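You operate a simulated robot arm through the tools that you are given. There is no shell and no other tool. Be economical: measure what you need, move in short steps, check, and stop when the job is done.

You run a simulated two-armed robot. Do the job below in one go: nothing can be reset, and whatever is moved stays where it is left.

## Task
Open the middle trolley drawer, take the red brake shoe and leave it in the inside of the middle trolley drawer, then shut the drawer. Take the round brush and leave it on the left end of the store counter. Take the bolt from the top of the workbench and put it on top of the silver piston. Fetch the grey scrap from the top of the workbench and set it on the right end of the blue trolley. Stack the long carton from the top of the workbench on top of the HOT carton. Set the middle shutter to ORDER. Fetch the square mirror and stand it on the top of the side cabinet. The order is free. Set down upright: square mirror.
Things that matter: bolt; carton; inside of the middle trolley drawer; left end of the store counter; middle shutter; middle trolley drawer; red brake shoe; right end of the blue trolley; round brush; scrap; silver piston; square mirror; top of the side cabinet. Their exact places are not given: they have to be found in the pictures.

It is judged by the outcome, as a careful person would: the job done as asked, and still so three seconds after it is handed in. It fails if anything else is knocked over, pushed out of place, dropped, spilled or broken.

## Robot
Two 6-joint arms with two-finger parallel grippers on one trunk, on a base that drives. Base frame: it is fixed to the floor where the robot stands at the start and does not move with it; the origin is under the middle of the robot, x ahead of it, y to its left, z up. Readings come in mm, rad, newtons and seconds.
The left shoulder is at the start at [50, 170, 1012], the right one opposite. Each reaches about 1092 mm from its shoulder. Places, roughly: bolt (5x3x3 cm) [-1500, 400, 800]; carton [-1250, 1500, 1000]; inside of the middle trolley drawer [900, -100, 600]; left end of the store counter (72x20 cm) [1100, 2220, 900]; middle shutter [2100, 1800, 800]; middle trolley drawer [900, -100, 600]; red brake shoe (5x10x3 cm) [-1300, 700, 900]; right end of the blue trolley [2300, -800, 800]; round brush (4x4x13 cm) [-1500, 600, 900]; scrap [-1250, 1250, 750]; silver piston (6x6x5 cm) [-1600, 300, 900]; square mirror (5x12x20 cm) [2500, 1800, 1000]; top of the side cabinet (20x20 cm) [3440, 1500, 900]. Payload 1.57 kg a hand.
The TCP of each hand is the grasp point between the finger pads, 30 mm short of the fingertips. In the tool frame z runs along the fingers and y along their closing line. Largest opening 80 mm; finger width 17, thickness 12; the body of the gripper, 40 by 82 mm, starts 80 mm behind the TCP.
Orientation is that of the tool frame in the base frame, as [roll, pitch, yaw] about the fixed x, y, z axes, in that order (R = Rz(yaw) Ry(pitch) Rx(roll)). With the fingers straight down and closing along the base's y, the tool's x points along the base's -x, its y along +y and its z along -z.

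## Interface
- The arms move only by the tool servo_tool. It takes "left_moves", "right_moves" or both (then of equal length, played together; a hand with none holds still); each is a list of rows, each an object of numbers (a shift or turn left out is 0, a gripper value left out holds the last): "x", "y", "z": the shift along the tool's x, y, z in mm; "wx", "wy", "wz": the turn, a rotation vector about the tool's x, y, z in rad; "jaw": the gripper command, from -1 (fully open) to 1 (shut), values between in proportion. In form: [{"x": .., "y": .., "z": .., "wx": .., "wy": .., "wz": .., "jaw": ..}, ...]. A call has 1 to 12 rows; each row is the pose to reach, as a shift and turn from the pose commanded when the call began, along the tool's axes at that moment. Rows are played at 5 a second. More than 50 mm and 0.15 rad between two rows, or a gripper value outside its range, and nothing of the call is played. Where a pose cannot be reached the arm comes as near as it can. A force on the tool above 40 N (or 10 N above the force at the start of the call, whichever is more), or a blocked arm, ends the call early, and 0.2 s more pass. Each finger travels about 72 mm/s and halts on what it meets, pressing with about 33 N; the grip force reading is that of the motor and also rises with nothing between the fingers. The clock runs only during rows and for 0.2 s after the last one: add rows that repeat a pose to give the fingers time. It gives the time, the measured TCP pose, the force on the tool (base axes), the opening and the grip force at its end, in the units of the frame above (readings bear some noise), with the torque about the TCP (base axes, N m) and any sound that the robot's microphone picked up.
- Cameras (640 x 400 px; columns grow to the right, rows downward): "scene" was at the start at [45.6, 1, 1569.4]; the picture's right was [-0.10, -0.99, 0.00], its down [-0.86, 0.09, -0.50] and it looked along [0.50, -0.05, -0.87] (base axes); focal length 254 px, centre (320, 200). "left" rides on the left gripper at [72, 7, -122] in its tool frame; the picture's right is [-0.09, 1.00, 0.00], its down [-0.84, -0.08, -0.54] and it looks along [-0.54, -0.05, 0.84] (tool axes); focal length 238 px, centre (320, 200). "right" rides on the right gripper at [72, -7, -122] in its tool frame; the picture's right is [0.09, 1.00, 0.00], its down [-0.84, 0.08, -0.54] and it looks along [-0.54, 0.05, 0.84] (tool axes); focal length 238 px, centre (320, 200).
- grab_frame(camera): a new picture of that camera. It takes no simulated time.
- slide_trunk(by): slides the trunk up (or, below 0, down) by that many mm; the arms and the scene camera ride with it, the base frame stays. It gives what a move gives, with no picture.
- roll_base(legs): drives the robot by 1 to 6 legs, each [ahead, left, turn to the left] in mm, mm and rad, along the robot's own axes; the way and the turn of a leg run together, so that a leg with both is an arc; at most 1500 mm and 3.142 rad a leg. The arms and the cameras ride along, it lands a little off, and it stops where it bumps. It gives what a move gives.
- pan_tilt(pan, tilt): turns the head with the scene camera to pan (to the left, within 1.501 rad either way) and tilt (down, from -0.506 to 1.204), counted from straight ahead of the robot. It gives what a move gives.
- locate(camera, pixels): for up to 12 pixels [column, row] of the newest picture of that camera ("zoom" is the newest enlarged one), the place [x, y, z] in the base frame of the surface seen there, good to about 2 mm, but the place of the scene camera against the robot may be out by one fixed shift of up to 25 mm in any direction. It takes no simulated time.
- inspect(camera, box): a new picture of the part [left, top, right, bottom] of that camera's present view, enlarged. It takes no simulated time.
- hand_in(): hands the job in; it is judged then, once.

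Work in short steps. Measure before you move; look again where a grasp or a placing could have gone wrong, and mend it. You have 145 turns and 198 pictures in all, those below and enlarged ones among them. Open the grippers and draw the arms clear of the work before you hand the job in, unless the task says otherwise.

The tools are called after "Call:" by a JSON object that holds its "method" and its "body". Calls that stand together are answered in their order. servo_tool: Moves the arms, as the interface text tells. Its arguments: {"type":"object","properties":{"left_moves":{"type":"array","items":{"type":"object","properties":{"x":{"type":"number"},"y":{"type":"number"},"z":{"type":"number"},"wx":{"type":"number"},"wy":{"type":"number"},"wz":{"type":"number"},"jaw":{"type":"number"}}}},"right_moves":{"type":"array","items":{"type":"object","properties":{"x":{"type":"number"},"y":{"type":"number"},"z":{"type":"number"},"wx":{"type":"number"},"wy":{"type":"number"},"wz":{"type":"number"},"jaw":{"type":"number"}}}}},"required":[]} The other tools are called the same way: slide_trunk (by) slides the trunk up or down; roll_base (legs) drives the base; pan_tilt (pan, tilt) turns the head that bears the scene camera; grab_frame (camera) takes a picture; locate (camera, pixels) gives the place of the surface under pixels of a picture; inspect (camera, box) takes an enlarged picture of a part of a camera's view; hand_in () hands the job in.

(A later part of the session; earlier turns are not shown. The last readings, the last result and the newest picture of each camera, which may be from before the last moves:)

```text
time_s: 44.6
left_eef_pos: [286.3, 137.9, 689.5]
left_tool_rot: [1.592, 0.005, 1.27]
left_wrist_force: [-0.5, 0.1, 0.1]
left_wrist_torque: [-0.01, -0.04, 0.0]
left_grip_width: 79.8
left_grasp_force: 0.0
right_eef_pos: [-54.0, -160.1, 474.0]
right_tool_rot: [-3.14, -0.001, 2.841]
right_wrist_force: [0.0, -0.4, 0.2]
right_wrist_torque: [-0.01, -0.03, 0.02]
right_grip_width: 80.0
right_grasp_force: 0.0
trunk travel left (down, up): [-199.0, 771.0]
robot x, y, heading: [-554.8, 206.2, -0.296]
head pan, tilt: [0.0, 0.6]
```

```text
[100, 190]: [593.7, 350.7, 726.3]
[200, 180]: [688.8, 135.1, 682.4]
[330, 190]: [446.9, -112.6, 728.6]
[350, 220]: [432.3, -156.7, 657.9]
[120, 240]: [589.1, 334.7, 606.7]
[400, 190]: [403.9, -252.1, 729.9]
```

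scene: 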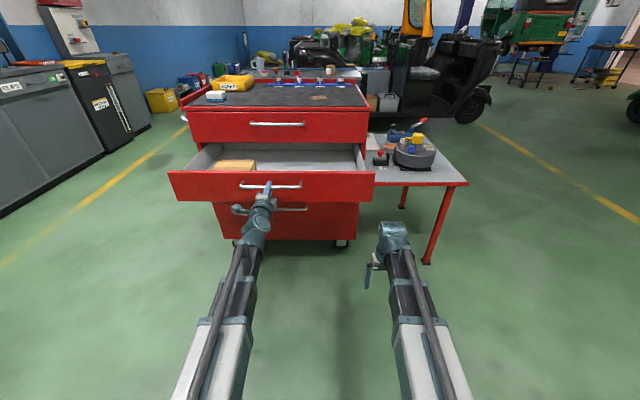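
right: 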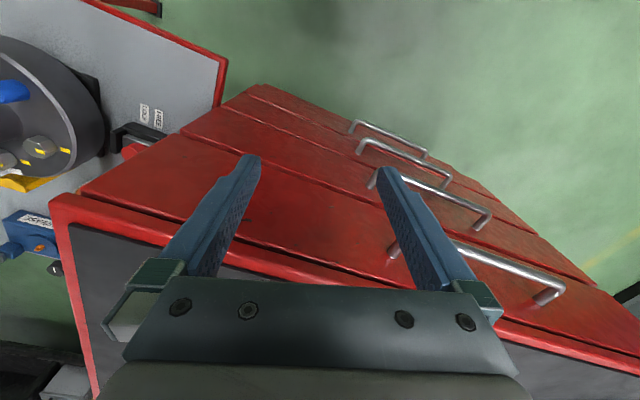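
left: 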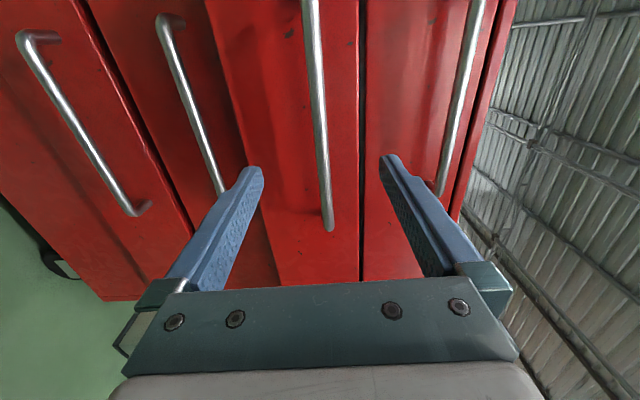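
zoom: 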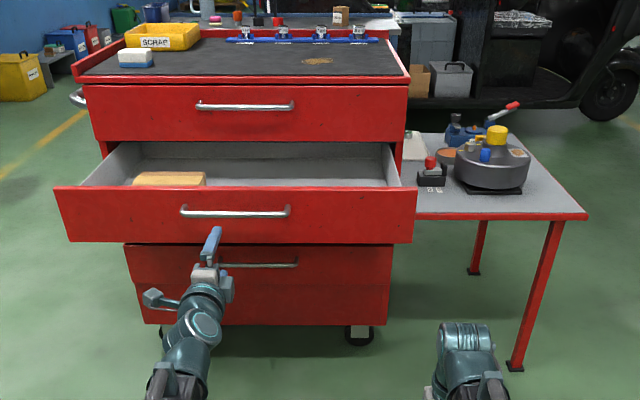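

I raise the trunk and turn left so that the head can see the workbench, checking it before approaching.

Call:
{"method": "slide_trunk", "body": {"by": 400}}

Call:
{"method": "roll_base", "body": {"legs": [[0, 0, 1.87]]}}

Call:
{"method": "pan_tilt", "body": {"pan": 1.3, "tilt": 0.5}}

Call:
{"method": "grab_frame", "body": {"camera": "scene"}}

```text
time_s: 48.4
left_eef_pos: [286.0, 139.5, 1088.7]
left_tool_rot: [1.592, 0.004, 1.272]
left_wrist_force: [-0.5, -0.7, 1.0]
left_wrist_torque: [0.01, -0.03, 0.0]
left_grip_width: 80.4
left_grasp_force: 0.1
right_eef_pos: [-53.1, -161.0, 872.9]
right_tool_rot: [-3.141, 0.0, 2.839]
right_wrist_force: [0.2, 0.8, -0.1]
right_wrist_torque: [0.0, -0.02, 0.04]
right_grip_width: 80.0
right_grasp_force: 0.0
trunk travel left (down, up): [-599.0, 371.0]
robot x, y, heading: [-555.7, 204.2, -0.302]
head pan, tilt: [0.0, 0.6]
```

```text
time_s: 53.3
left_eef_pos: [-723.1, 1030.5, 1088.9]
left_tool_rot: [1.591, 0.001, 3.125]
left_wrist_force: [0.5, 0.0, -0.6]
left_wrist_torque: [0.02, -0.04, -0.02]
left_grip_width: 79.8
left_grasp_force: 0.0
right_eef_pos: [-342.7, 789.9, 873.5]
right_tool_rot: [-3.14, 0.0, -1.587]
right_wrist_force: [1.6, -0.1, 0.0]
right_wrist_torque: [-0.02, 0.04, 0.04]
right_grip_width: 79.8
right_grasp_force: 0.1
trunk travel left (down, up): [-599.0, 371.0]
robot x, y, heading: [-553.4, 204.2, 1.553]
head pan, tilt: [0.0, 0.6]
```

```text
time_s: 54.7
left_eef_pos: [-723.6, 1030.6, 1089.2]
left_tool_rot: [1.592, 0.003, 3.126]
left_wrist_force: [-0.7, -0.7, -0.4]
left_wrist_torque: [-0.02, 0.0, -0.03]
left_grip_width: 80.1
left_grasp_force: 0.0
right_eef_pos: [-342.0, 789.3, 873.4]
right_tool_rot: [-3.14, 0.0, -1.585]
right_wrist_force: [0.2, 0.0, -0.2]
right_wrist_torque: [-0.01, -0.03, -0.03]
right_grip_width: 80.1
right_grasp_force: 0.1
trunk travel left (down, up): [-599.0, 371.0]
robot x, y, heading: [-553.9, 203.3, 1.557]
head pan, tilt: [1.3, 0.499]
```

```text
169 pictures are left
```

scene: 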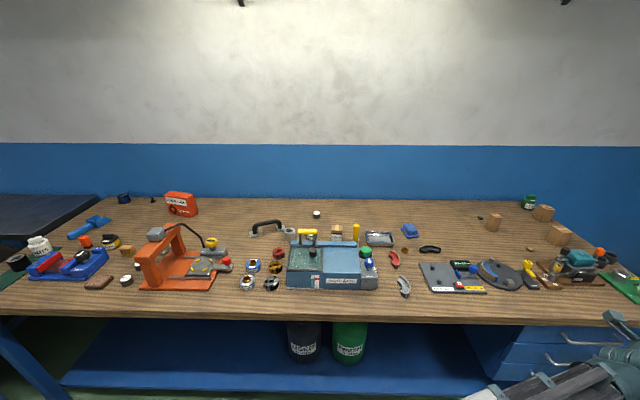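

Lots of items on the bench. I zoom on its parts.

Call:
{"method": "inspect", "body": {"camera": "scene", "box": [230, 200, 450, 310]}}

Call:
{"method": "inspect", "body": {"camera": "scene", "box": [420, 190, 640, 310]}}

Call:
{"method": "inspect", "body": {"camera": "scene", "box": [0, 180, 240, 310]}}

Call:
{"method": "locate", "body": {"camera": "scene", "pixels": [[289, 235], [317, 213], [357, 230], [395, 258], [405, 250], [530, 249], [493, 222], [543, 212], [560, 234], [375, 305], [600, 305], [278, 252]]}}

```text
2.91 times, centred on (340, 255) of scene
```

zoom: 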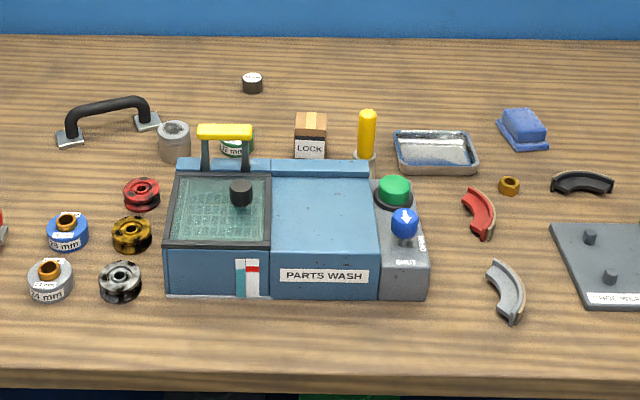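

```text
2.91 times, centred on (530, 250) of scene
```

zoom: 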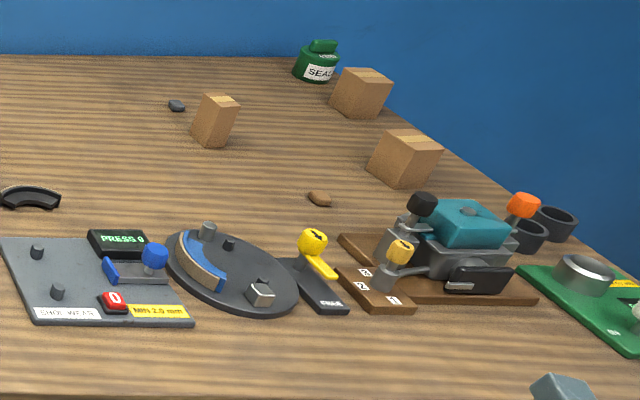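

```text
2.67 times, centred on (120, 245) of scene
```

zoom: 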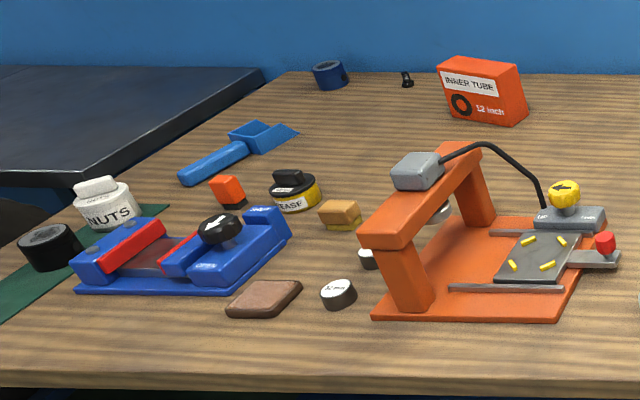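

```text
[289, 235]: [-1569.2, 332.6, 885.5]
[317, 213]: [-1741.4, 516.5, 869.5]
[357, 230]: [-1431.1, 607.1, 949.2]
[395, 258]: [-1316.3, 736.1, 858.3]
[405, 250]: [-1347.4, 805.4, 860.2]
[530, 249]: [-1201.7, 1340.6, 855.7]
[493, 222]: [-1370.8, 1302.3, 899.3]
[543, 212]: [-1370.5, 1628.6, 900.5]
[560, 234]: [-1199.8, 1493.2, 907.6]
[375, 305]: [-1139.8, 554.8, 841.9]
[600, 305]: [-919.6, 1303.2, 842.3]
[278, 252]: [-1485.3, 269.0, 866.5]
```

Found: piston (-1569,333), round brush (-1431,607), red shoe (-1316,736), three cartons, grey and brown scraps. I turn the left gripper back down and move the head for a closer look.

Call:
{"method": "servo_tool", "body": {"left_moves": [{"wx": 0.086, "wy": 0.086, "wz": -0.086}, {"wx": 0.172, "wy": 0.172, "wz": -0.172}, {"wx": 0.258, "wy": 0.258, "wz": -0.258}, {"wx": 0.344, "wy": 0.344, "wz": -0.344}, {"wx": 0.43, "wy": 0.43, "wz": -0.43}, {"wx": 0.516, "wy": 0.516, "wz": -0.516}, {"wx": 0.602, "wy": 0.602, "wz": -0.602}, {"wx": 0.688, "wy": 0.688, "wz": -0.688}, {"wx": 0.774, "wy": 0.774, "wz": -0.774}, {"wx": 0.86, "wy": 0.86, "wz": -0.86}, {"wx": 0.946, "wy": 0.946, "wz": -0.946}]}}

Call:
{"method": "roll_base", "body": {"legs": [[0, 0, 1.3]]}}

Call:
{"method": "pan_tilt", "body": {"pan": 0.3, "tilt": 0.6}}

Call:
{"method": "grab_frame", "body": {"camera": "scene"}}

```text
time_s: 57.1
left_eef_pos: [-714.5, 1025.8, 887.0]
left_tool_rot: [2.853, 0.2, -1.881]
left_wrist_force: [0.4, -0.2, -0.5]
left_wrist_torque: [-0.02, -0.03, 0.0]
left_grip_width: 80.1
left_grasp_force: 0.1
left hand out of reach, approached as far as the arm can: row 1, 2, 3, 4, 5, 6, 7, 8, 9, 10, 11
right_eef_pos: [-341.9, 790.7, 874.3]
right_tool_rot: [-3.14, 0.0, -1.587]
right_wrist_force: [-0.2, -0.4, 0.7]
right_wrist_torque: [0.04, 0.0, 0.03]
right_grip_width: 80.0
right_grasp_force: 0.1
trunk travel left (down, up): [-599.0, 371.0]
robot x, y, heading: [-554.2, 207.7, 1.559]
head pan, tilt: [1.3, 0.499]
```

```text
time_s: 59.3
left_eef_pos: [-1163.5, 771.9, 887.0]
left_tool_rot: [2.885, 0.21, -1.243]
left_wrist_force: [0.7, 0.4, 0.1]
left_wrist_torque: [-0.04, -0.02, -0.04]
left_grip_width: 80.1
left_grasp_force: 0.1
right_eef_pos: [-739.2, 799.1, 872.7]
right_tool_rot: [-3.14, 0.0, -0.937]
right_wrist_force: [-0.4, -0.4, -0.8]
right_wrist_torque: [0.05, -0.01, 0.02]
right_grip_width: 80.0
right_grasp_force: 0.0
trunk travel left (down, up): [-599.0, 371.0]
robot x, y, heading: [-556.7, 203.5, 2.211]
head pan, tilt: [1.3, 0.499]
stopped in leg 1: the force on the tool passed its limit at 82 N (the readings are from after the stop); the commanded pose is now the measured one
```

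```text
time_s: 60.6
left_eef_pos: [-1162.5, 771.8, 885.6]
left_tool_rot: [2.883, 0.209, -1.243]
left_wrist_force: [2.4, -0.1, -1.0]
left_wrist_torque: [-0.11, -0.06, -0.08]
left_grip_width: 80.1
left_grasp_force: 0.0
right_eef_pos: [-738.3, 798.4, 873.0]
right_tool_rot: [-3.138, -0.001, -0.935]
right_wrist_force: [0.9, 0.3, -0.6]
right_wrist_torque: [0.01, 0.02, 0.0]
right_grip_width: 80.0
right_grasp_force: 0.0
trunk travel left (down, up): [-599.0, 371.0]
robot x, y, heading: [-553.5, 207.3, 2.205]
head pan, tilt: [0.3, 0.6]
```

```text
165 pictures are left
```

scene: 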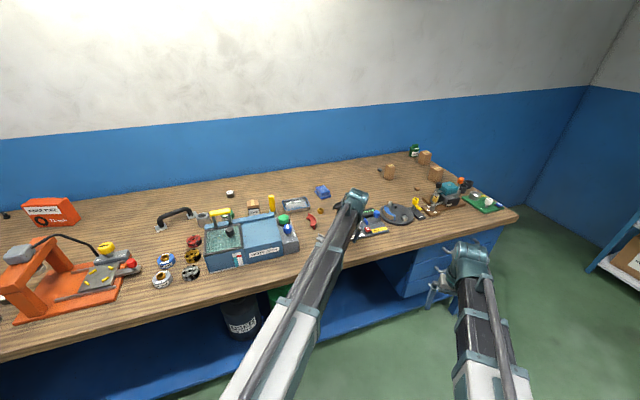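

The left arm dropped while turning and its fingertips touched something at the bench front. I look before moving.

Call:
{"method": "grab_frame", "body": {"camera": "left"}}

Call:
{"method": "inspect", "body": {"camera": "scene", "box": [260, 170, 480, 290]}}

```text
164 pictures are left
```

left: 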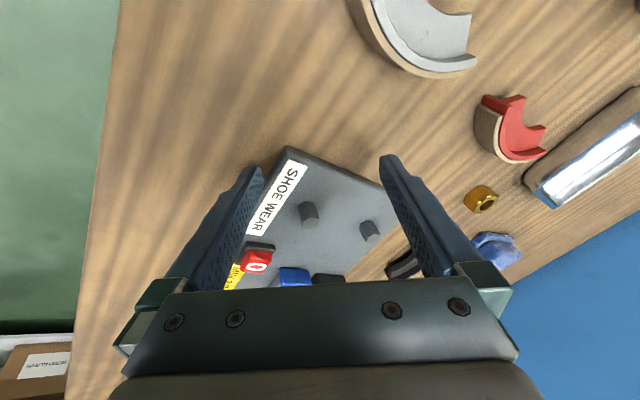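

```text
2.91 times, centred on (370, 230) of scene
```

zoom: 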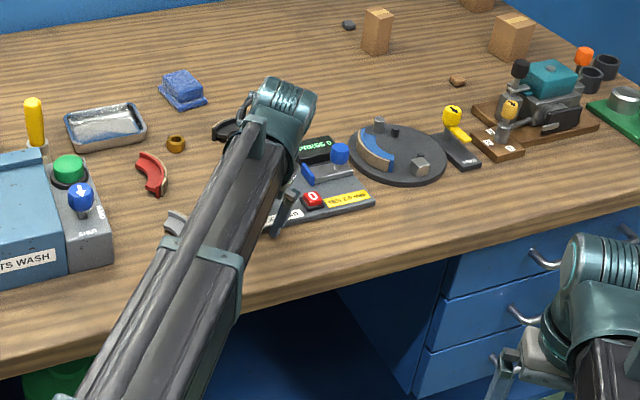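

It seems the gauge plate stayed in place. I lift the trunk clear and check the gauge afterwards.

Call:
{"method": "slide_trunk", "body": {"by": 150}}

Call:
{"method": "servo_tool", "body": {"left_moves": [{"wx": 0.05, "wy": 0.05, "wz": -0.05}, {"wx": 0.1, "wy": 0.1, "wz": -0.1}, {"wx": 0.15, "wy": 0.15, "wz": -0.15}]}}

Call:
{"method": "grab_frame", "body": {"camera": "left"}}

```text
time_s: 62.4
left_eef_pos: [-1163.5, 772.0, 1034.8]
left_tool_rot: [2.884, 0.209, -1.243]
left_wrist_force: [0.6, 0.5, 0.5]
left_wrist_torque: [0.01, 0.01, -0.01]
left_grip_width: 80.2
left_grasp_force: 0.1
right_eef_pos: [-737.5, 798.7, 1023.7]
right_tool_rot: [-3.139, -0.001, -0.934]
right_wrist_force: [0.0, 0.4, 0.1]
right_wrist_torque: [-0.04, 0.0, 0.0]
right_grip_width: 80.0
right_grasp_force: 0.1
trunk travel left (down, up): [-749.0, 221.0]
robot x, y, heading: [-553.3, 204.4, 2.206]
head pan, tilt: [0.3, 0.6]
```

```text
time_s: 63.1
left_eef_pos: [-1163.0, 772.1, 1025.1]
left_tool_rot: [3.061, 0.087, -1.067]
left_wrist_force: [0.0, 0.8, -0.5]
left_wrist_torque: [-0.01, -0.01, 0.02]
left_grip_width: 79.8
left_grasp_force: 0.1
left hand out of reach, approached as far as the arm can: row 1, 2, 3
right_eef_pos: [-738.2, 799.5, 1024.1]
right_tool_rot: [-3.14, -0.001, -0.934]
right_wrist_force: [1.0, -0.2, 0.6]
right_wrist_torque: [-0.01, -0.05, -0.03]
right_grip_width: 79.9
right_grasp_force: 0.0
trunk travel left (down, up): [-749.0, 221.0]
robot x, y, heading: [-554.3, 203.1, 2.207]
head pan, tilt: [0.3, 0.6]
```

```text
162 pictures are left
```

left: 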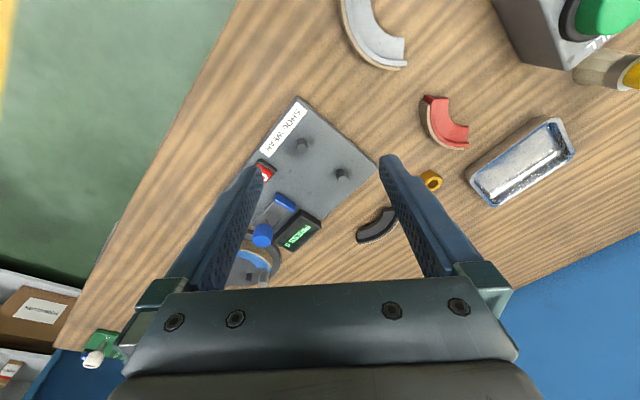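

Gauge plate appears undisturbed. I finish levelling the left hand, at safe height, then turn to face the bench squarely.

Call:
{"method": "servo_tool", "body": {"left_moves": [{"wx": 0.05, "wy": 0.05, "wz": -0.05}, {"wx": 0.085, "wy": 0.085, "wz": -0.085}]}}

Call:
{"method": "roll_base", "body": {"legs": [[0, 0, 0.65]]}}

Call:
{"method": "pan_tilt", "body": {"pan": 0, "tilt": 0.75}}

Call:
{"method": "grab_frame", "body": {"camera": "scene"}}

Call:
{"method": "grab_frame", "body": {"camera": "left"}}

```text
time_s: 63.8
left_eef_pos: [-1162.2, 771.8, 1023.1]
left_tool_rot: [-3.134, 0.004, -0.98]
left_wrist_force: [-0.4, -0.2, -0.3]
left_wrist_torque: [-0.01, -0.01, -0.01]
left_grip_width: 79.7
left_grasp_force: 0.0
right_eef_pos: [-738.9, 798.6, 1023.4]
right_tool_rot: [-3.14, 0.001, -0.936]
right_wrist_force: [-1.0, -1.3, -0.8]
right_wrist_torque: [0.01, -0.02, 0.01]
right_grip_width: 79.9
right_grasp_force: 0.1
trunk travel left (down, up): [-749.0, 221.0]
robot x, y, heading: [-554.8, 207.8, 2.203]
head pan, tilt: [0.3, 0.6]
```

```text
time_s: 65.9
left_eef_pos: [-1379.9, 278.3, 1023.2]
left_tool_rot: [-3.132, 0.005, -0.32]
left_wrist_force: [0.6, -0.2, -0.5]
left_wrist_torque: [0.01, 0.0, 0.0]
left_grip_width: 80.0
left_grasp_force: 0.1
right_eef_pos: [-1062.2, 559.8, 1023.6]
right_tool_rot: [-3.139, 0.0, -0.275]
right_wrist_force: [0.7, -0.5, 0.1]
right_wrist_torque: [0.04, 0.02, -0.02]
right_grip_width: 79.9
right_grasp_force: 0.1
trunk travel left (down, up): [-749.0, 221.0]
robot x, y, heading: [-555.9, 205.2, 2.868]
head pan, tilt: [0.3, 0.6]
```

```text
time_s: 66.7
left_eef_pos: [-1380.4, 278.6, 1022.4]
left_tool_rot: [-3.134, 0.008, -0.319]
left_wrist_force: [-0.5, -0.1, 0.8]
left_wrist_torque: [-0.01, 0.01, 0.03]
left_grip_width: 80.0
left_grasp_force: 0.2
right_eef_pos: [-1063.9, 559.8, 1022.6]
right_tool_rot: [-3.141, 0.002, -0.273]
right_wrist_force: [-0.5, 0.3, 0.1]
right_wrist_torque: [-0.01, 0.01, -0.01]
right_grip_width: 79.9
right_grasp_force: 0.0
trunk travel left (down, up): [-749.0, 221.0]
robot x, y, heading: [-554.0, 207.4, 2.863]
head pan, tilt: [0.0, 0.75]
```

```text
161 pictures are left
```

scene: 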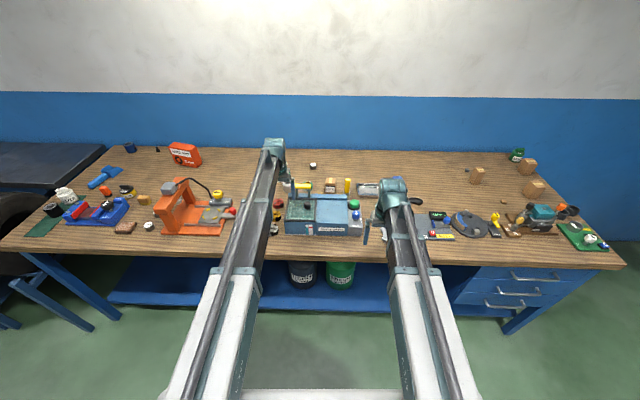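

```text
160 pictures are left
```

left: 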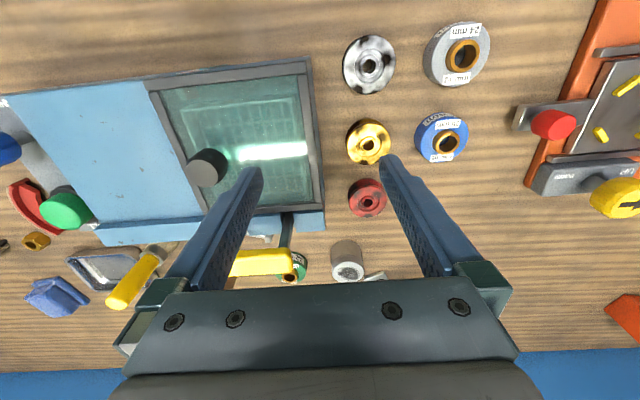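

The piston is at left pixel (347,258). I enlarge the area behind the washer to seek the bolt.

Call:
{"method": "inspect", "body": {"camera": "left", "box": [220, 180, 460, 290]}}

Call:
{"method": "locate", "body": {"camera": "left", "pixels": [[347, 255], [366, 198], [297, 270], [368, 143], [445, 140], [262, 262], [370, 62], [378, 275], [207, 167]]}}

Call:
{"method": "inspect", "body": {"camera": "scene", "box": [260, 150, 400, 245]}}

```text
2.67 times, centred on (340, 235) of left
```

zoom: 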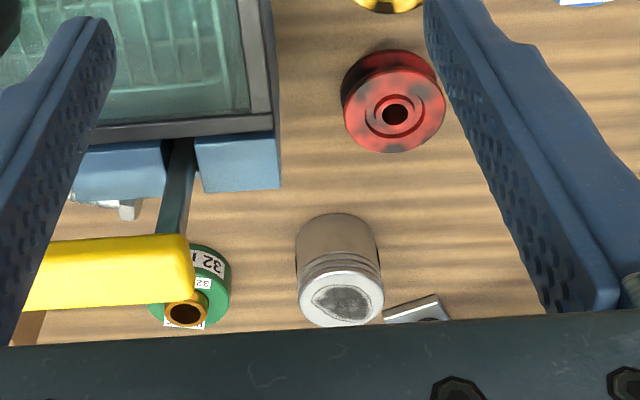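

```text
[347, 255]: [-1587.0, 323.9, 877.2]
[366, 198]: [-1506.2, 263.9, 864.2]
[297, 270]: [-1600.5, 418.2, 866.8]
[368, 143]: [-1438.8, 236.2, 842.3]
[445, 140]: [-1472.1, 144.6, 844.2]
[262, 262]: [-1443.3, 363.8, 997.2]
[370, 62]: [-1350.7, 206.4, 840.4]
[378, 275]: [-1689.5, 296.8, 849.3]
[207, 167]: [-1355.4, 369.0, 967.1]
```

```text
4.21 times, centred on (330, 198) of scene
```

zoom: 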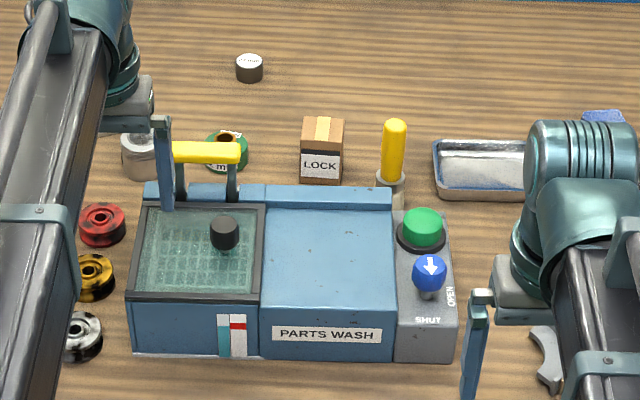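

A silvery thing pokes out behind the washer at zoom (125,208), likely the bolt. I raise and shift the left hand to view it.

Call:
{"method": "slide_trunk", "body": {"by": 80}}

Call:
{"method": "servo_tool", "body": {"left_moves": [{"y": -45}, {"y": -90, "x": -20}, {"y": -130, "x": -60}, {"y": -160, "x": -100}, {"y": -160, "x": -100}]}}

Call:
{"method": "grab_frame", "body": {"camera": "left"}}

```text
time_s: 67.9
left_eef_pos: [-1381.2, 278.0, 1102.7]
left_tool_rot: [-3.134, 0.007, -0.319]
left_wrist_force: [0.1, 0.4, 0.3]
left_wrist_torque: [0.01, 0.01, 0.02]
left_grip_width: 80.1
left_grasp_force: 0.1
right_eef_pos: [-1063.7, 559.6, 1103.2]
right_tool_rot: [-3.14, -0.001, -0.276]
right_wrist_force: [-0.7, -0.2, -0.5]
right_wrist_torque: [-0.03, 0.01, 0.03]
right_grip_width: 80.0
right_grasp_force: 0.0
trunk travel left (down, up): [-829.0, 141.0]
robot x, y, heading: [-552.5, 205.4, 2.867]
head pan, tilt: [0.0, 0.75]
```

```text
refused: row 3 steps farther than a row can; nothing moved
```

```text
157 pictures are left
```

left: 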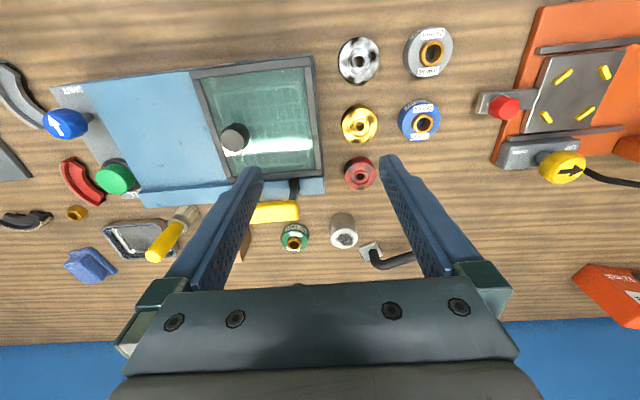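

Row step was too long; I redo the shift in smaller rows.

Call:
{"method": "servo_tool", "body": {"left_moves": [{"y": -40}, {"y": -80}, {"y": -120}, {"y": -140, "x": -35}, {"y": -150, "x": -80}, {"y": -150, "x": -100}, {"y": -150, "x": -100}]}}

Call:
{"method": "grab_frame", "body": {"camera": "left"}}

```text
time_s: 69.5
left_eef_pos: [-1425.4, 452.3, 1103.6]
left_tool_rot: [-3.132, 0.008, -0.319]
left_wrist_force: [-0.7, -0.4, 0.6]
left_wrist_torque: [-0.01, 0.0, 0.0]
left_grip_width: 80.0
left_grasp_force: 0.0
left hand out of reach, approached as far as the arm can: row 3
right_eef_pos: [-1062.7, 560.2, 1103.9]
right_tool_rot: [3.14, -0.001, -0.277]
right_wrist_force: [-0.9, 0.8, 0.1]
right_wrist_torque: [-0.01, 0.0, -0.02]
right_grip_width: 79.7
right_grasp_force: 0.0
trunk travel left (down, up): [-829.0, 141.0]
robot x, y, heading: [-550.2, 204.0, 2.866]
head pan, tilt: [0.0, 0.75]
```

```text
156 pictures are left
```

left: 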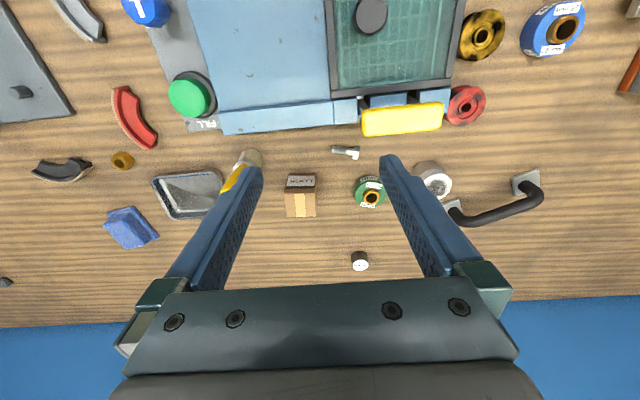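

The bolt shows at left pixel (345,152), lying behind the washer. I locate it, the piston, and others.

Call:
{"method": "inspect", "body": {"camera": "left", "box": [270, 100, 470, 225]}}

Call:
{"method": "locate", "body": {"camera": "zoom", "pixels": [[205, 157], [240, 163], [275, 168], [280, 160], [520, 240], [545, 270], [330, 300], [430, 70], [240, 80]]}}

Call:
{"method": "locate", "body": {"camera": "left", "pixels": [[135, 115], [127, 105], [152, 138], [235, 180], [250, 158], [430, 168]]}}

```text
3.20 times, centred on (370, 162) of left
```

zoom: 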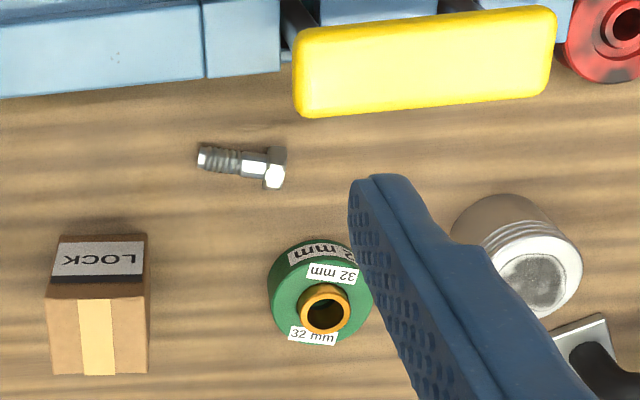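

```text
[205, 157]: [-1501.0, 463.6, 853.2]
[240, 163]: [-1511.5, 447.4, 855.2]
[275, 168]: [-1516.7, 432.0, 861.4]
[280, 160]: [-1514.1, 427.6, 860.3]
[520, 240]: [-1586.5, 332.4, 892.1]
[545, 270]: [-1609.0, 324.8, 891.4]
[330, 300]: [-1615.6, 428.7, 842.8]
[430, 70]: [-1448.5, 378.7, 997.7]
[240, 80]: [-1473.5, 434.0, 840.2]
```

```text
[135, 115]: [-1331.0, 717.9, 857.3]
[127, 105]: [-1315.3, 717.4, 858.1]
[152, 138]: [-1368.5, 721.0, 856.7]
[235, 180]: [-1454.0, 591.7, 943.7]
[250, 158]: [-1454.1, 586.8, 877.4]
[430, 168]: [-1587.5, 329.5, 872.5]
```

Bolt centre ≈(-1508,448), axis slightly off the closing line; I'll grip it end to end. I move above it first, turning 0.125 rad.

Call:
{"method": "servo_tool", "body": {"left_moves": [{"x": -38, "y": 15, "wz": 0.06}, {"x": -77, "y": 31, "wz": 0.125}, {"x": -77, "y": 31, "wz": 0.125, "z": 45}, {"x": -77, "y": 31, "wz": 0.125, "z": 90}, {"x": -77, "y": 31, "wz": 0.125, "z": 130}, {"x": -77, "y": 31, "wz": 0.125, "z": 130}]}}

Call:
{"method": "grab_frame", "body": {"camera": "left"}}

```text
time_s: 70.9
left_eef_pos: [-1446.4, 411.5, 1104.0]
left_tool_rot: [-3.134, 0.01, -0.444]
left_wrist_force: [-0.8, 0.1, 0.4]
left_wrist_torque: [-0.01, 0.01, -0.02]
left_grip_width: 79.8
left_grasp_force: 0.0
left hand out of reach, approached as far as the arm can: row 1, 2, 3, 4, 5, 6
right_eef_pos: [-1063.1, 560.6, 1103.3]
right_tool_rot: [3.141, 0.002, -0.272]
right_wrist_force: [-0.1, 0.0, 0.0]
right_wrist_torque: [-0.01, -0.01, 0.01]
right_grip_width: 80.0
right_grasp_force: 0.1
trunk travel left (down, up): [-829.0, 141.0]
robot x, y, heading: [-553.5, 205.7, 2.868]
head pan, tilt: [0.0, 0.75]
```

```text
154 pictures are left
```

left: 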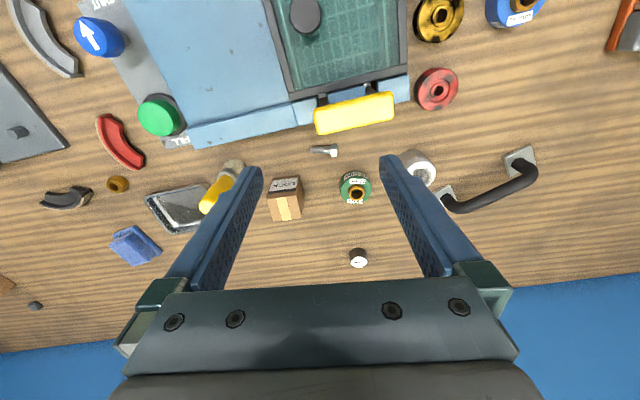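

The target is beyond reach from here (and commanded descent was not carried out). I drive 220 mm nearer and 80 mm right.

Call:
{"method": "roll_base", "body": {"legs": [[220, -80, 0]]}}

Call:
{"method": "grab_frame", "body": {"camera": "left"}}

Call:
{"method": "grab_frame", "body": {"camera": "scene"}}

```text
time_s: 72.7
left_eef_pos: [-1637.0, 557.5, 1101.9]
left_tool_rot: [-3.135, 0.009, -0.448]
left_wrist_force: [-0.9, 0.4, 0.1]
left_wrist_torque: [-0.01, 0.02, -0.01]
left_grip_width: 80.0
left_grasp_force: 0.0
right_eef_pos: [-1254.3, 702.7, 1102.9]
right_tool_rot: [-3.141, -0.001, -0.282]
right_wrist_force: [-0.5, -0.3, 0.0]
right_wrist_torque: [0.0, -0.03, 0.01]
right_grip_width: 80.2
right_grasp_force: 0.1
trunk travel left (down, up): [-829.0, 141.0]
robot x, y, heading: [-746.0, 347.9, 2.864]
head pan, tilt: [0.0, 0.75]
```

```text
153 pictures are left
```

left: 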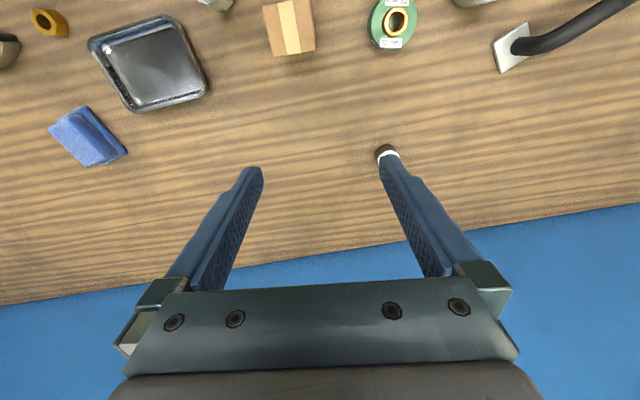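

```text
152 pictures are left
```

scene: 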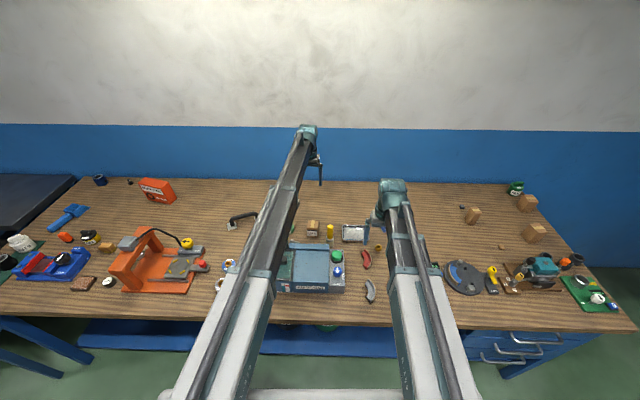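

Now I bring the left hand back over the bolt and descend part way.

Call:
{"method": "servo_tool", "body": {"left_moves": [{"x": 41, "y": 11}, {"x": 82, "y": 22}, {"x": 123, "y": 33}, {"x": 163, "y": 43}, {"x": 163, "y": 43, "z": 48}, {"x": 163, "y": 43, "z": 96}, {"x": 163, "y": 43, "z": 130}, {"x": 163, "y": 43, "z": 130}]}}

Call:
{"method": "grab_frame", "body": {"camera": "left"}}

```text
time_s: 74.5
left_eef_pos: [-1508.6, 445.0, 1102.8]
left_tool_rot: [-3.134, 0.009, -0.45]
left_wrist_force: [0.4, 0.7, 0.0]
left_wrist_torque: [0.01, -0.03, -0.05]
left_grip_width: 80.2
left_grasp_force: 0.0
left hand out of reach, approached as far as the arm can: row 1, 5, 6, 7, 8
right_eef_pos: [-1253.1, 700.9, 1102.3]
right_tool_rot: [-3.141, -0.001, -0.28]
right_wrist_force: [0.0, 0.6, 0.0]
right_wrist_torque: [-0.03, 0.0, 0.02]
right_grip_width: 79.9
right_grasp_force: 0.0
trunk travel left (down, up): [-829.0, 141.0]
robot x, y, heading: [-749.6, 344.4, 2.866]
head pan, tilt: [0.0, 0.75]
```

```text
151 pictures are left
```

left: 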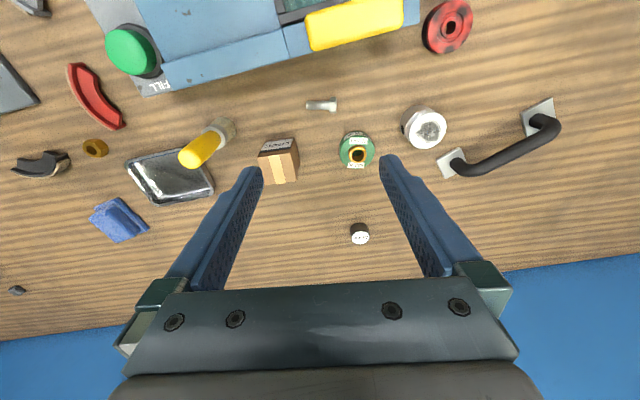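

Vertical motion is evidently only through the trunk (wrist stays at a fixed height relative to the shoulder). I swing the right gripper up to horizontal so it stays high when the trunk lowers.

Call:
{"method": "servo_tool", "body": {"right_moves": [{"x": -32, "z": -2, "wy": -0.15}, {"x": -64, "z": -10, "wy": -0.3}, {"x": -94, "z": -21, "wy": -0.45}, {"x": -121, "z": -38, "wy": -0.6}, {"x": -147, "z": -58, "wy": -0.75}, {"x": -168, "z": -81, "wy": -0.9}, {"x": -186, "z": -108, "wy": -1.05}, {"x": -200, "z": -137, "wy": -1.2}, {"x": -210, "z": -168, "wy": -1.35}, {"x": -214, "z": -200, "wy": -1.5}]}}

Call:
{"method": "slide_trunk", "body": {"by": -130}}

Call:
{"method": "grab_frame", "body": {"camera": "left"}}

```text
time_s: 76.7
left_eef_pos: [-1508.6, 444.0, 1103.1]
left_tool_rot: [-3.136, 0.009, -0.449]
left_wrist_force: [0.5, -0.2, -0.1]
left_wrist_torque: [0.0, 0.01, 0.02]
left_grip_width: 80.2
left_grasp_force: 0.1
right_eef_pos: [-1459.2, 761.5, 1307.8]
right_tool_rot: [-3.132, 1.5, -0.27]
right_wrist_force: [-1.3, 0.4, -0.8]
right_wrist_torque: [0.01, 0.0, 0.01]
right_grip_width: 79.8
right_grasp_force: 0.1
right hand out of reach, approached as far as the arm can: row 7, 9, 10
trunk travel left (down, up): [-829.0, 141.0]
robot x, y, heading: [-747.3, 345.6, 2.862]
head pan, tilt: [0.0, 0.75]
```

```text
time_s: 78.2
left_eef_pos: [-1508.4, 444.1, 973.3]
left_tool_rot: [-3.134, 0.008, -0.447]
left_wrist_force: [-0.3, -0.6, -0.4]
left_wrist_torque: [0.01, 0.03, 0.03]
left_grip_width: 80.1
left_grasp_force: 0.1
right_eef_pos: [-1460.0, 760.0, 1177.0]
right_tool_rot: [-3.13, 1.497, -0.268]
right_wrist_force: [-0.2, -0.3, 0.0]
right_wrist_torque: [0.01, 0.02, 0.0]
right_grip_width: 79.8
right_grasp_force: 0.0
trunk travel left (down, up): [-699.0, 271.0]
robot x, y, heading: [-745.1, 347.1, 2.868]
head pan, tilt: [0.0, 0.75]
```

```text
150 pictures are left
```

left: 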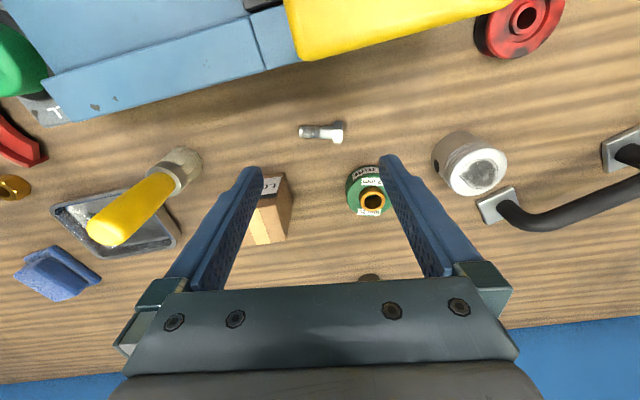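

Good model. Re-locate the bolt and neighbours from here.

Call:
{"method": "locate", "body": {"camera": "left", "pixels": [[302, 132], [322, 133], [340, 134], [338, 125], [290, 185], [270, 178], [365, 180], [440, 160], [470, 172], [300, 60]]}}

Call:
{"method": "inspect", "body": {"camera": "left", "box": [260, 100, 400, 190]}}

```text
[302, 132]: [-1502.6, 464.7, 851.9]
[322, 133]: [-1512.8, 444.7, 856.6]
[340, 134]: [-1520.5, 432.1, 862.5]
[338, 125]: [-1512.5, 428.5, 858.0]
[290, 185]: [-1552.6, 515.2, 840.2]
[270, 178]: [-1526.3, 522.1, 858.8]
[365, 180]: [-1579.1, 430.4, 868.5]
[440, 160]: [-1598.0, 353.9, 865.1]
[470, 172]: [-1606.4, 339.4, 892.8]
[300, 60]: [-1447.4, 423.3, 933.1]
```

```text
4.44 times, centred on (330, 145) of left
```

zoom: 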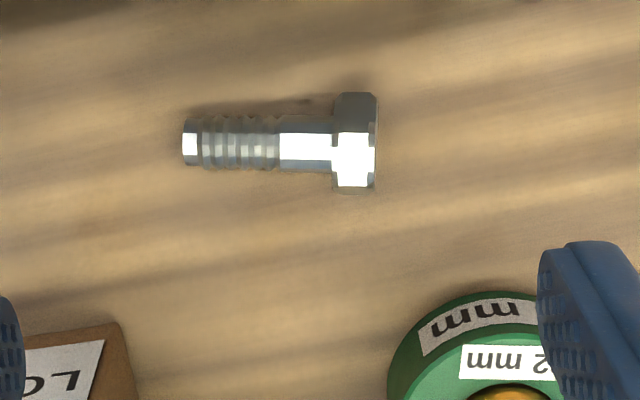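

Adjust 4 mm, lower 100 mm and grip.

Call:
{"method": "servo_tool", "body": {"left_moves": [{"x": -4, "y": -2}, {"x": -4, "y": -2}]}}

Call:
{"method": "slide_trunk", "body": {"by": -99}}

Call:
{"method": "grab_frame", "body": {"camera": "left"}}

```text
time_s: 78.8
left_eef_pos: [-1512.2, 448.8, 974.8]
left_tool_rot: [-3.135, 0.008, -0.448]
left_wrist_force: [0.2, 0.0, -0.6]
left_wrist_torque: [0.01, 0.02, 0.01]
left_grip_width: 80.1
left_grasp_force: 0.1
right_eef_pos: [-1458.8, 760.8, 1176.8]
right_tool_rot: [-3.128, 1.497, -0.268]
right_wrist_force: [0.3, 0.3, 0.6]
right_wrist_torque: [0.01, -0.01, 0.01]
right_grip_width: 80.1
right_grasp_force: 0.1
trunk travel left (down, up): [-699.0, 271.0]
robot x, y, heading: [-745.6, 348.0, 2.862]
head pan, tilt: [0.0, 0.75]
```

```text
time_s: 80.2
left_eef_pos: [-1511.0, 448.5, 874.8]
left_tool_rot: [-3.135, 0.009, -0.448]
left_wrist_force: [-1.6, -0.5, 4.4]
left_wrist_torque: [-0.23, -0.57, -0.03]
left_grip_width: 79.9
left_grasp_force: 0.0
right_eef_pos: [-1459.3, 760.5, 1078.1]
right_tool_rot: [-3.131, 1.497, -0.267]
right_wrist_force: [0.0, -0.1, 0.2]
right_wrist_torque: [0.01, -0.01, 0.01]
right_grip_width: 80.0
right_grasp_force: 0.1
trunk travel left (down, up): [-600.0, 370.0]
robot x, y, heading: [-747.0, 345.1, 2.862]
head pan, tilt: [0.0, 0.75]
```

```text
148 pictures are left
```

left: 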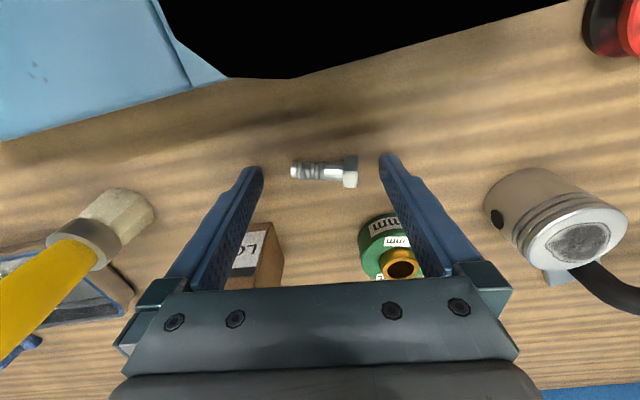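

The force/torque hints the wrist camera touches the yellow washer handle (the view is black there). I lift, and turn the hand by half a turn so that the camera lies on the far side.

Call:
{"method": "slide_trunk", "body": {"by": 110}}

Call:
{"method": "servo_tool", "body": {"left_moves": [{"wz": 0.15}, {"wz": 0.3}, {"wz": 0.45}, {"wz": 0.6}, {"wz": 0.75}, {"wz": 0.9}, {"wz": 1.05}, {"wz": 1.2}, {"wz": 1.35}, {"wz": 1.5}, {"wz": 1.571}]}}

Call:
{"method": "grab_frame", "body": {"camera": "scene"}}

```text
time_s: 81.6
left_eef_pos: [-1510.7, 449.9, 984.5]
left_tool_rot: [-3.134, 0.01, -0.448]
left_wrist_force: [0.9, -0.6, 0.6]
left_wrist_torque: [0.01, 0.0, 0.02]
left_grip_width: 80.3
left_grasp_force: 0.0
right_eef_pos: [-1459.1, 762.3, 1187.6]
right_tool_rot: [-3.128, 1.498, -0.268]
right_wrist_force: [0.1, 0.2, -0.4]
right_wrist_torque: [0.0, 0.0, 0.01]
right_grip_width: 80.1
right_grasp_force: 0.1
trunk travel left (down, up): [-710.0, 260.0]
robot x, y, heading: [-744.3, 347.6, 2.86]
head pan, tilt: [0.0, 0.75]
```

```text
time_s: 84.0
left_eef_pos: [-1510.6, 449.1, 982.4]
left_tool_rot: [3.132, 0.007, -2.021]
left_wrist_force: [0.2, 0.1, 0.1]
left_wrist_torque: [0.01, -0.03, 0.01]
left_grip_width: 79.7
left_grasp_force: 0.0
right_eef_pos: [-1460.5, 760.0, 1187.9]
right_tool_rot: [-3.13, 1.497, -0.267]
right_wrist_force: [-0.3, -0.9, -0.8]
right_wrist_torque: [0.02, 0.03, 0.0]
right_grip_width: 80.0
right_grasp_force: 0.0
trunk travel left (down, up): [-710.0, 260.0]
robot x, y, heading: [-742.2, 343.6, 2.863]
head pan, tilt: [0.0, 0.75]
```

```text
147 pictures are left
```

scene: 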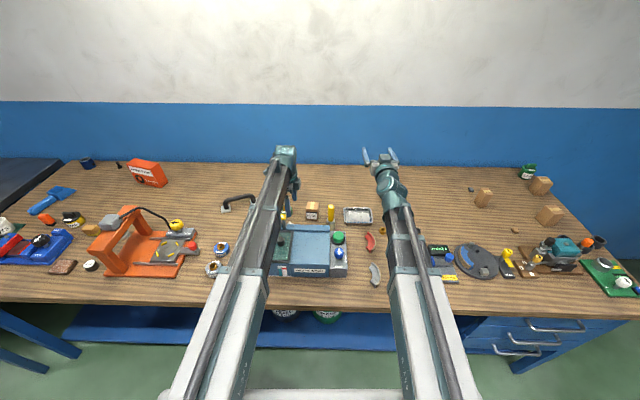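

Continue the turn by the other quarter.

Call:
{"method": "servo_tool", "body": {"left_moves": [{"wz": 0.15}, {"wz": 0.3}, {"wz": 0.45}, {"wz": 0.6}, {"wz": 0.75}, {"wz": 0.9}, {"wz": 1.05}, {"wz": 1.2}, {"wz": 1.35}, {"wz": 1.5}, {"wz": 1.571}]}}

Call:
{"method": "grab_frame", "body": {"camera": "left"}}

```text
time_s: 86.4
left_eef_pos: [-1512.2, 450.4, 983.5]
left_tool_rot: [3.132, -0.006, 2.915]
left_wrist_force: [0.0, -0.2, 0.4]
left_wrist_torque: [-0.01, 0.01, -0.03]
left_grip_width: 80.2
left_grasp_force: 0.0
left hand out of reach, approached as far as the arm can: row 10, 11
right_eef_pos: [-1460.3, 762.5, 1188.5]
right_tool_rot: [-3.129, 1.498, -0.267]
right_wrist_force: [0.1, -0.3, -0.7]
right_wrist_torque: [0.05, 0.02, 0.0]
right_grip_width: 80.1
right_grasp_force: 0.0
trunk travel left (down, up): [-710.0, 260.0]
robot x, y, heading: [-746.6, 347.5, 2.866]
head pan, tilt: [0.0, 0.75]
```

```text
146 pictures are left
```

left: 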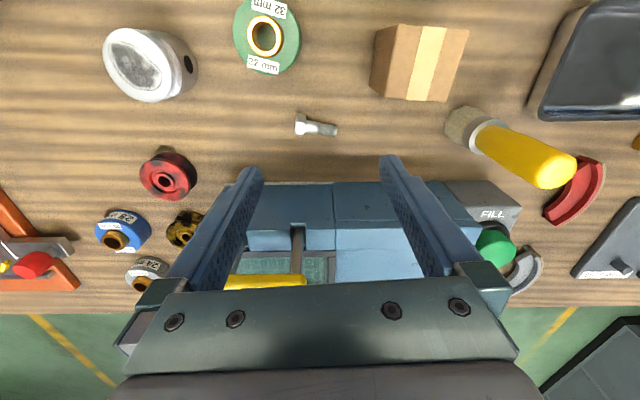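

Wrist limit leaves the closing line 0.22 rad off the bolt axis; the flat head should align with the pad as it closes. I check the bolt's place and the washer's handle.

Call:
{"method": "inspect", "body": {"camera": "left", "box": [240, 60, 420, 180]}}

Call:
{"method": "locate", "body": {"camera": "left", "pixels": [[298, 120], [301, 131], [318, 126], [336, 130], [270, 281], [110, 45], [150, 60], [335, 240]]}}

```text
3.33 times, centred on (330, 120) of left
```

zoom: 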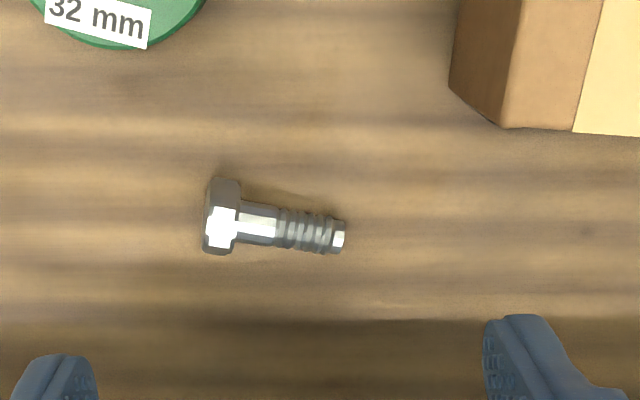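

```text
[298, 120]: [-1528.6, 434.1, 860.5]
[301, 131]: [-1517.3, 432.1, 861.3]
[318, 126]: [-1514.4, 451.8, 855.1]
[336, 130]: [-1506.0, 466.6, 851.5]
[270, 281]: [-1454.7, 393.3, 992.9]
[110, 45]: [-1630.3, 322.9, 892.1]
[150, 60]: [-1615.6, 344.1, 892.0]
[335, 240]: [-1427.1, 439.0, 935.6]
```

Centred within 2 mm. Lower 110 mm and close.

Call:
{"method": "slide_trunk", "body": {"by": -110}}

Call:
{"method": "servo_tool", "body": {"left_moves": [{"jaw": 1}, {"jaw": 1}, {"jaw": 1}, {"jaw": 1}]}}

Call:
{"method": "grab_frame", "body": {"camera": "left"}}

```text
time_s: 87.8
left_eef_pos: [-1512.5, 449.4, 874.1]
left_tool_rot: [3.132, -0.008, 2.914]
left_wrist_force: [0.2, -0.9, -0.8]
left_wrist_torque: [0.0, 0.02, -0.01]
left_grip_width: 79.9
left_grasp_force: 0.0
right_eef_pos: [-1458.8, 761.3, 1077.5]
right_tool_rot: [-3.128, 1.499, -0.266]
right_wrist_force: [0.3, 0.5, -0.5]
right_wrist_torque: [0.02, -0.03, 0.0]
right_grip_width: 79.9
right_grasp_force: 0.0
trunk travel left (down, up): [-600.0, 370.0]
robot x, y, heading: [-746.8, 347.1, 2.859]
head pan, tilt: [0.0, 0.75]
```

```text
time_s: 88.8
left_eef_pos: [-1511.8, 448.8, 874.3]
left_tool_rot: [3.133, -0.007, 2.914]
left_wrist_force: [-0.4, 0.0, 1.2]
left_wrist_torque: [0.01, -0.01, 0.0]
left_grip_width: 45.6
left_grasp_force: 32.9
right_eef_pos: [-1459.3, 761.6, 1078.7]
right_tool_rot: [-3.129, 1.498, -0.267]
right_wrist_force: [0.3, -0.4, 0.2]
right_wrist_torque: [0.0, 0.0, 0.02]
right_grip_width: 80.1
right_grasp_force: 0.0
trunk travel left (down, up): [-600.0, 370.0]
robot x, y, heading: [-744.8, 342.6, 2.859]
head pan, tilt: [0.0, 0.75]
```

```text
144 pictures are left
```

left: 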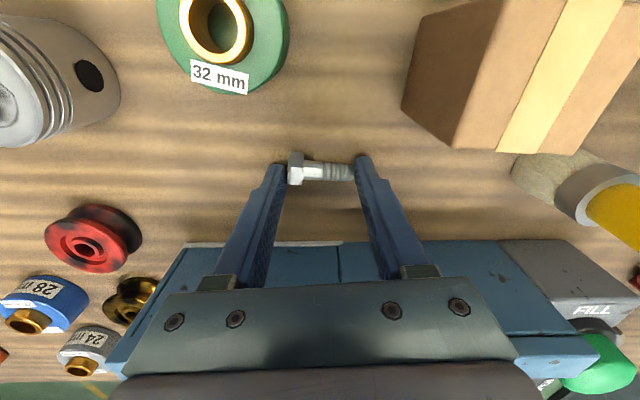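

Bolt held end to end. I lift 80 mm and view the piston to find its centre.

Call:
{"method": "slide_trunk", "body": {"by": 80}}

Call:
{"method": "grab_frame", "body": {"camera": "left"}}

```text
time_s: 90.0
left_eef_pos: [-1512.5, 449.6, 954.3]
left_tool_rot: [3.133, -0.008, 2.916]
left_wrist_force: [0.7, 0.4, -1.4]
left_wrist_torque: [0.0, -0.01, -0.02]
left_grip_width: 45.9
left_grasp_force: 33.4
right_eef_pos: [-1460.2, 760.3, 1157.4]
right_tool_rot: [-3.129, 1.496, -0.266]
right_wrist_force: [0.1, -0.4, -0.9]
right_wrist_torque: [0.03, 0.01, 0.03]
right_grip_width: 79.8
right_grasp_force: 0.0
trunk travel left (down, up): [-680.0, 290.0]
robot x, y, heading: [-742.3, 341.0, 2.861]
head pan, tilt: [0.0, 0.75]
```

```text
143 pictures are left
```

left: 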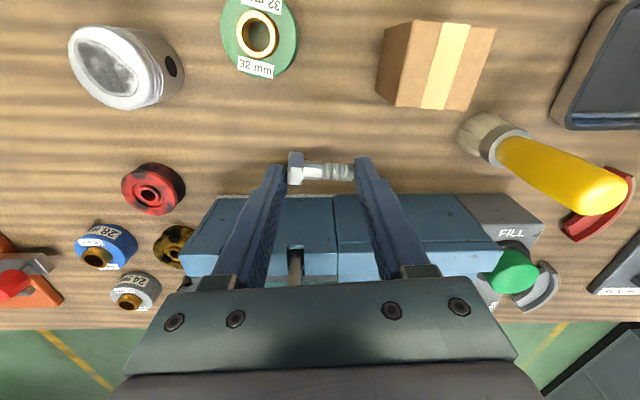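

Call:
{"method": "inspect", "body": {"camera": "left", "box": [50, 10, 200, 120]}}

Call:
{"method": "locate", "body": {"camera": "zoom", "pixels": [[90, 130], [120, 90], [200, 85], [300, 160], [365, 250], [370, 350], [330, 400], [260, 390], [170, 320], [110, 220], [240, 240]]}}

```text
3.64 times, centred on (125, 65) of left
```

zoom: 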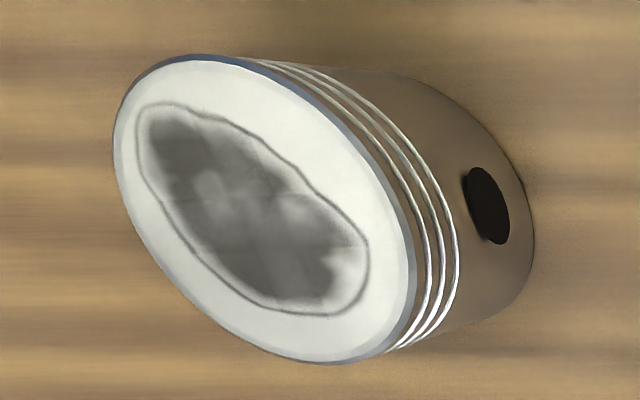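

```text
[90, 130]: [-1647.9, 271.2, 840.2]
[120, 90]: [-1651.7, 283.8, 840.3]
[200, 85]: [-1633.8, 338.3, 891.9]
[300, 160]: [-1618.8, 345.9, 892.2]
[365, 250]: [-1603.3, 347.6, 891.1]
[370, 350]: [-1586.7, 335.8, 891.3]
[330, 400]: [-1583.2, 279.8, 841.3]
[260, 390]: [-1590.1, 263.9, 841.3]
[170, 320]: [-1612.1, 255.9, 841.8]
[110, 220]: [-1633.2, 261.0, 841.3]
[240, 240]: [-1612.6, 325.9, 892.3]
```

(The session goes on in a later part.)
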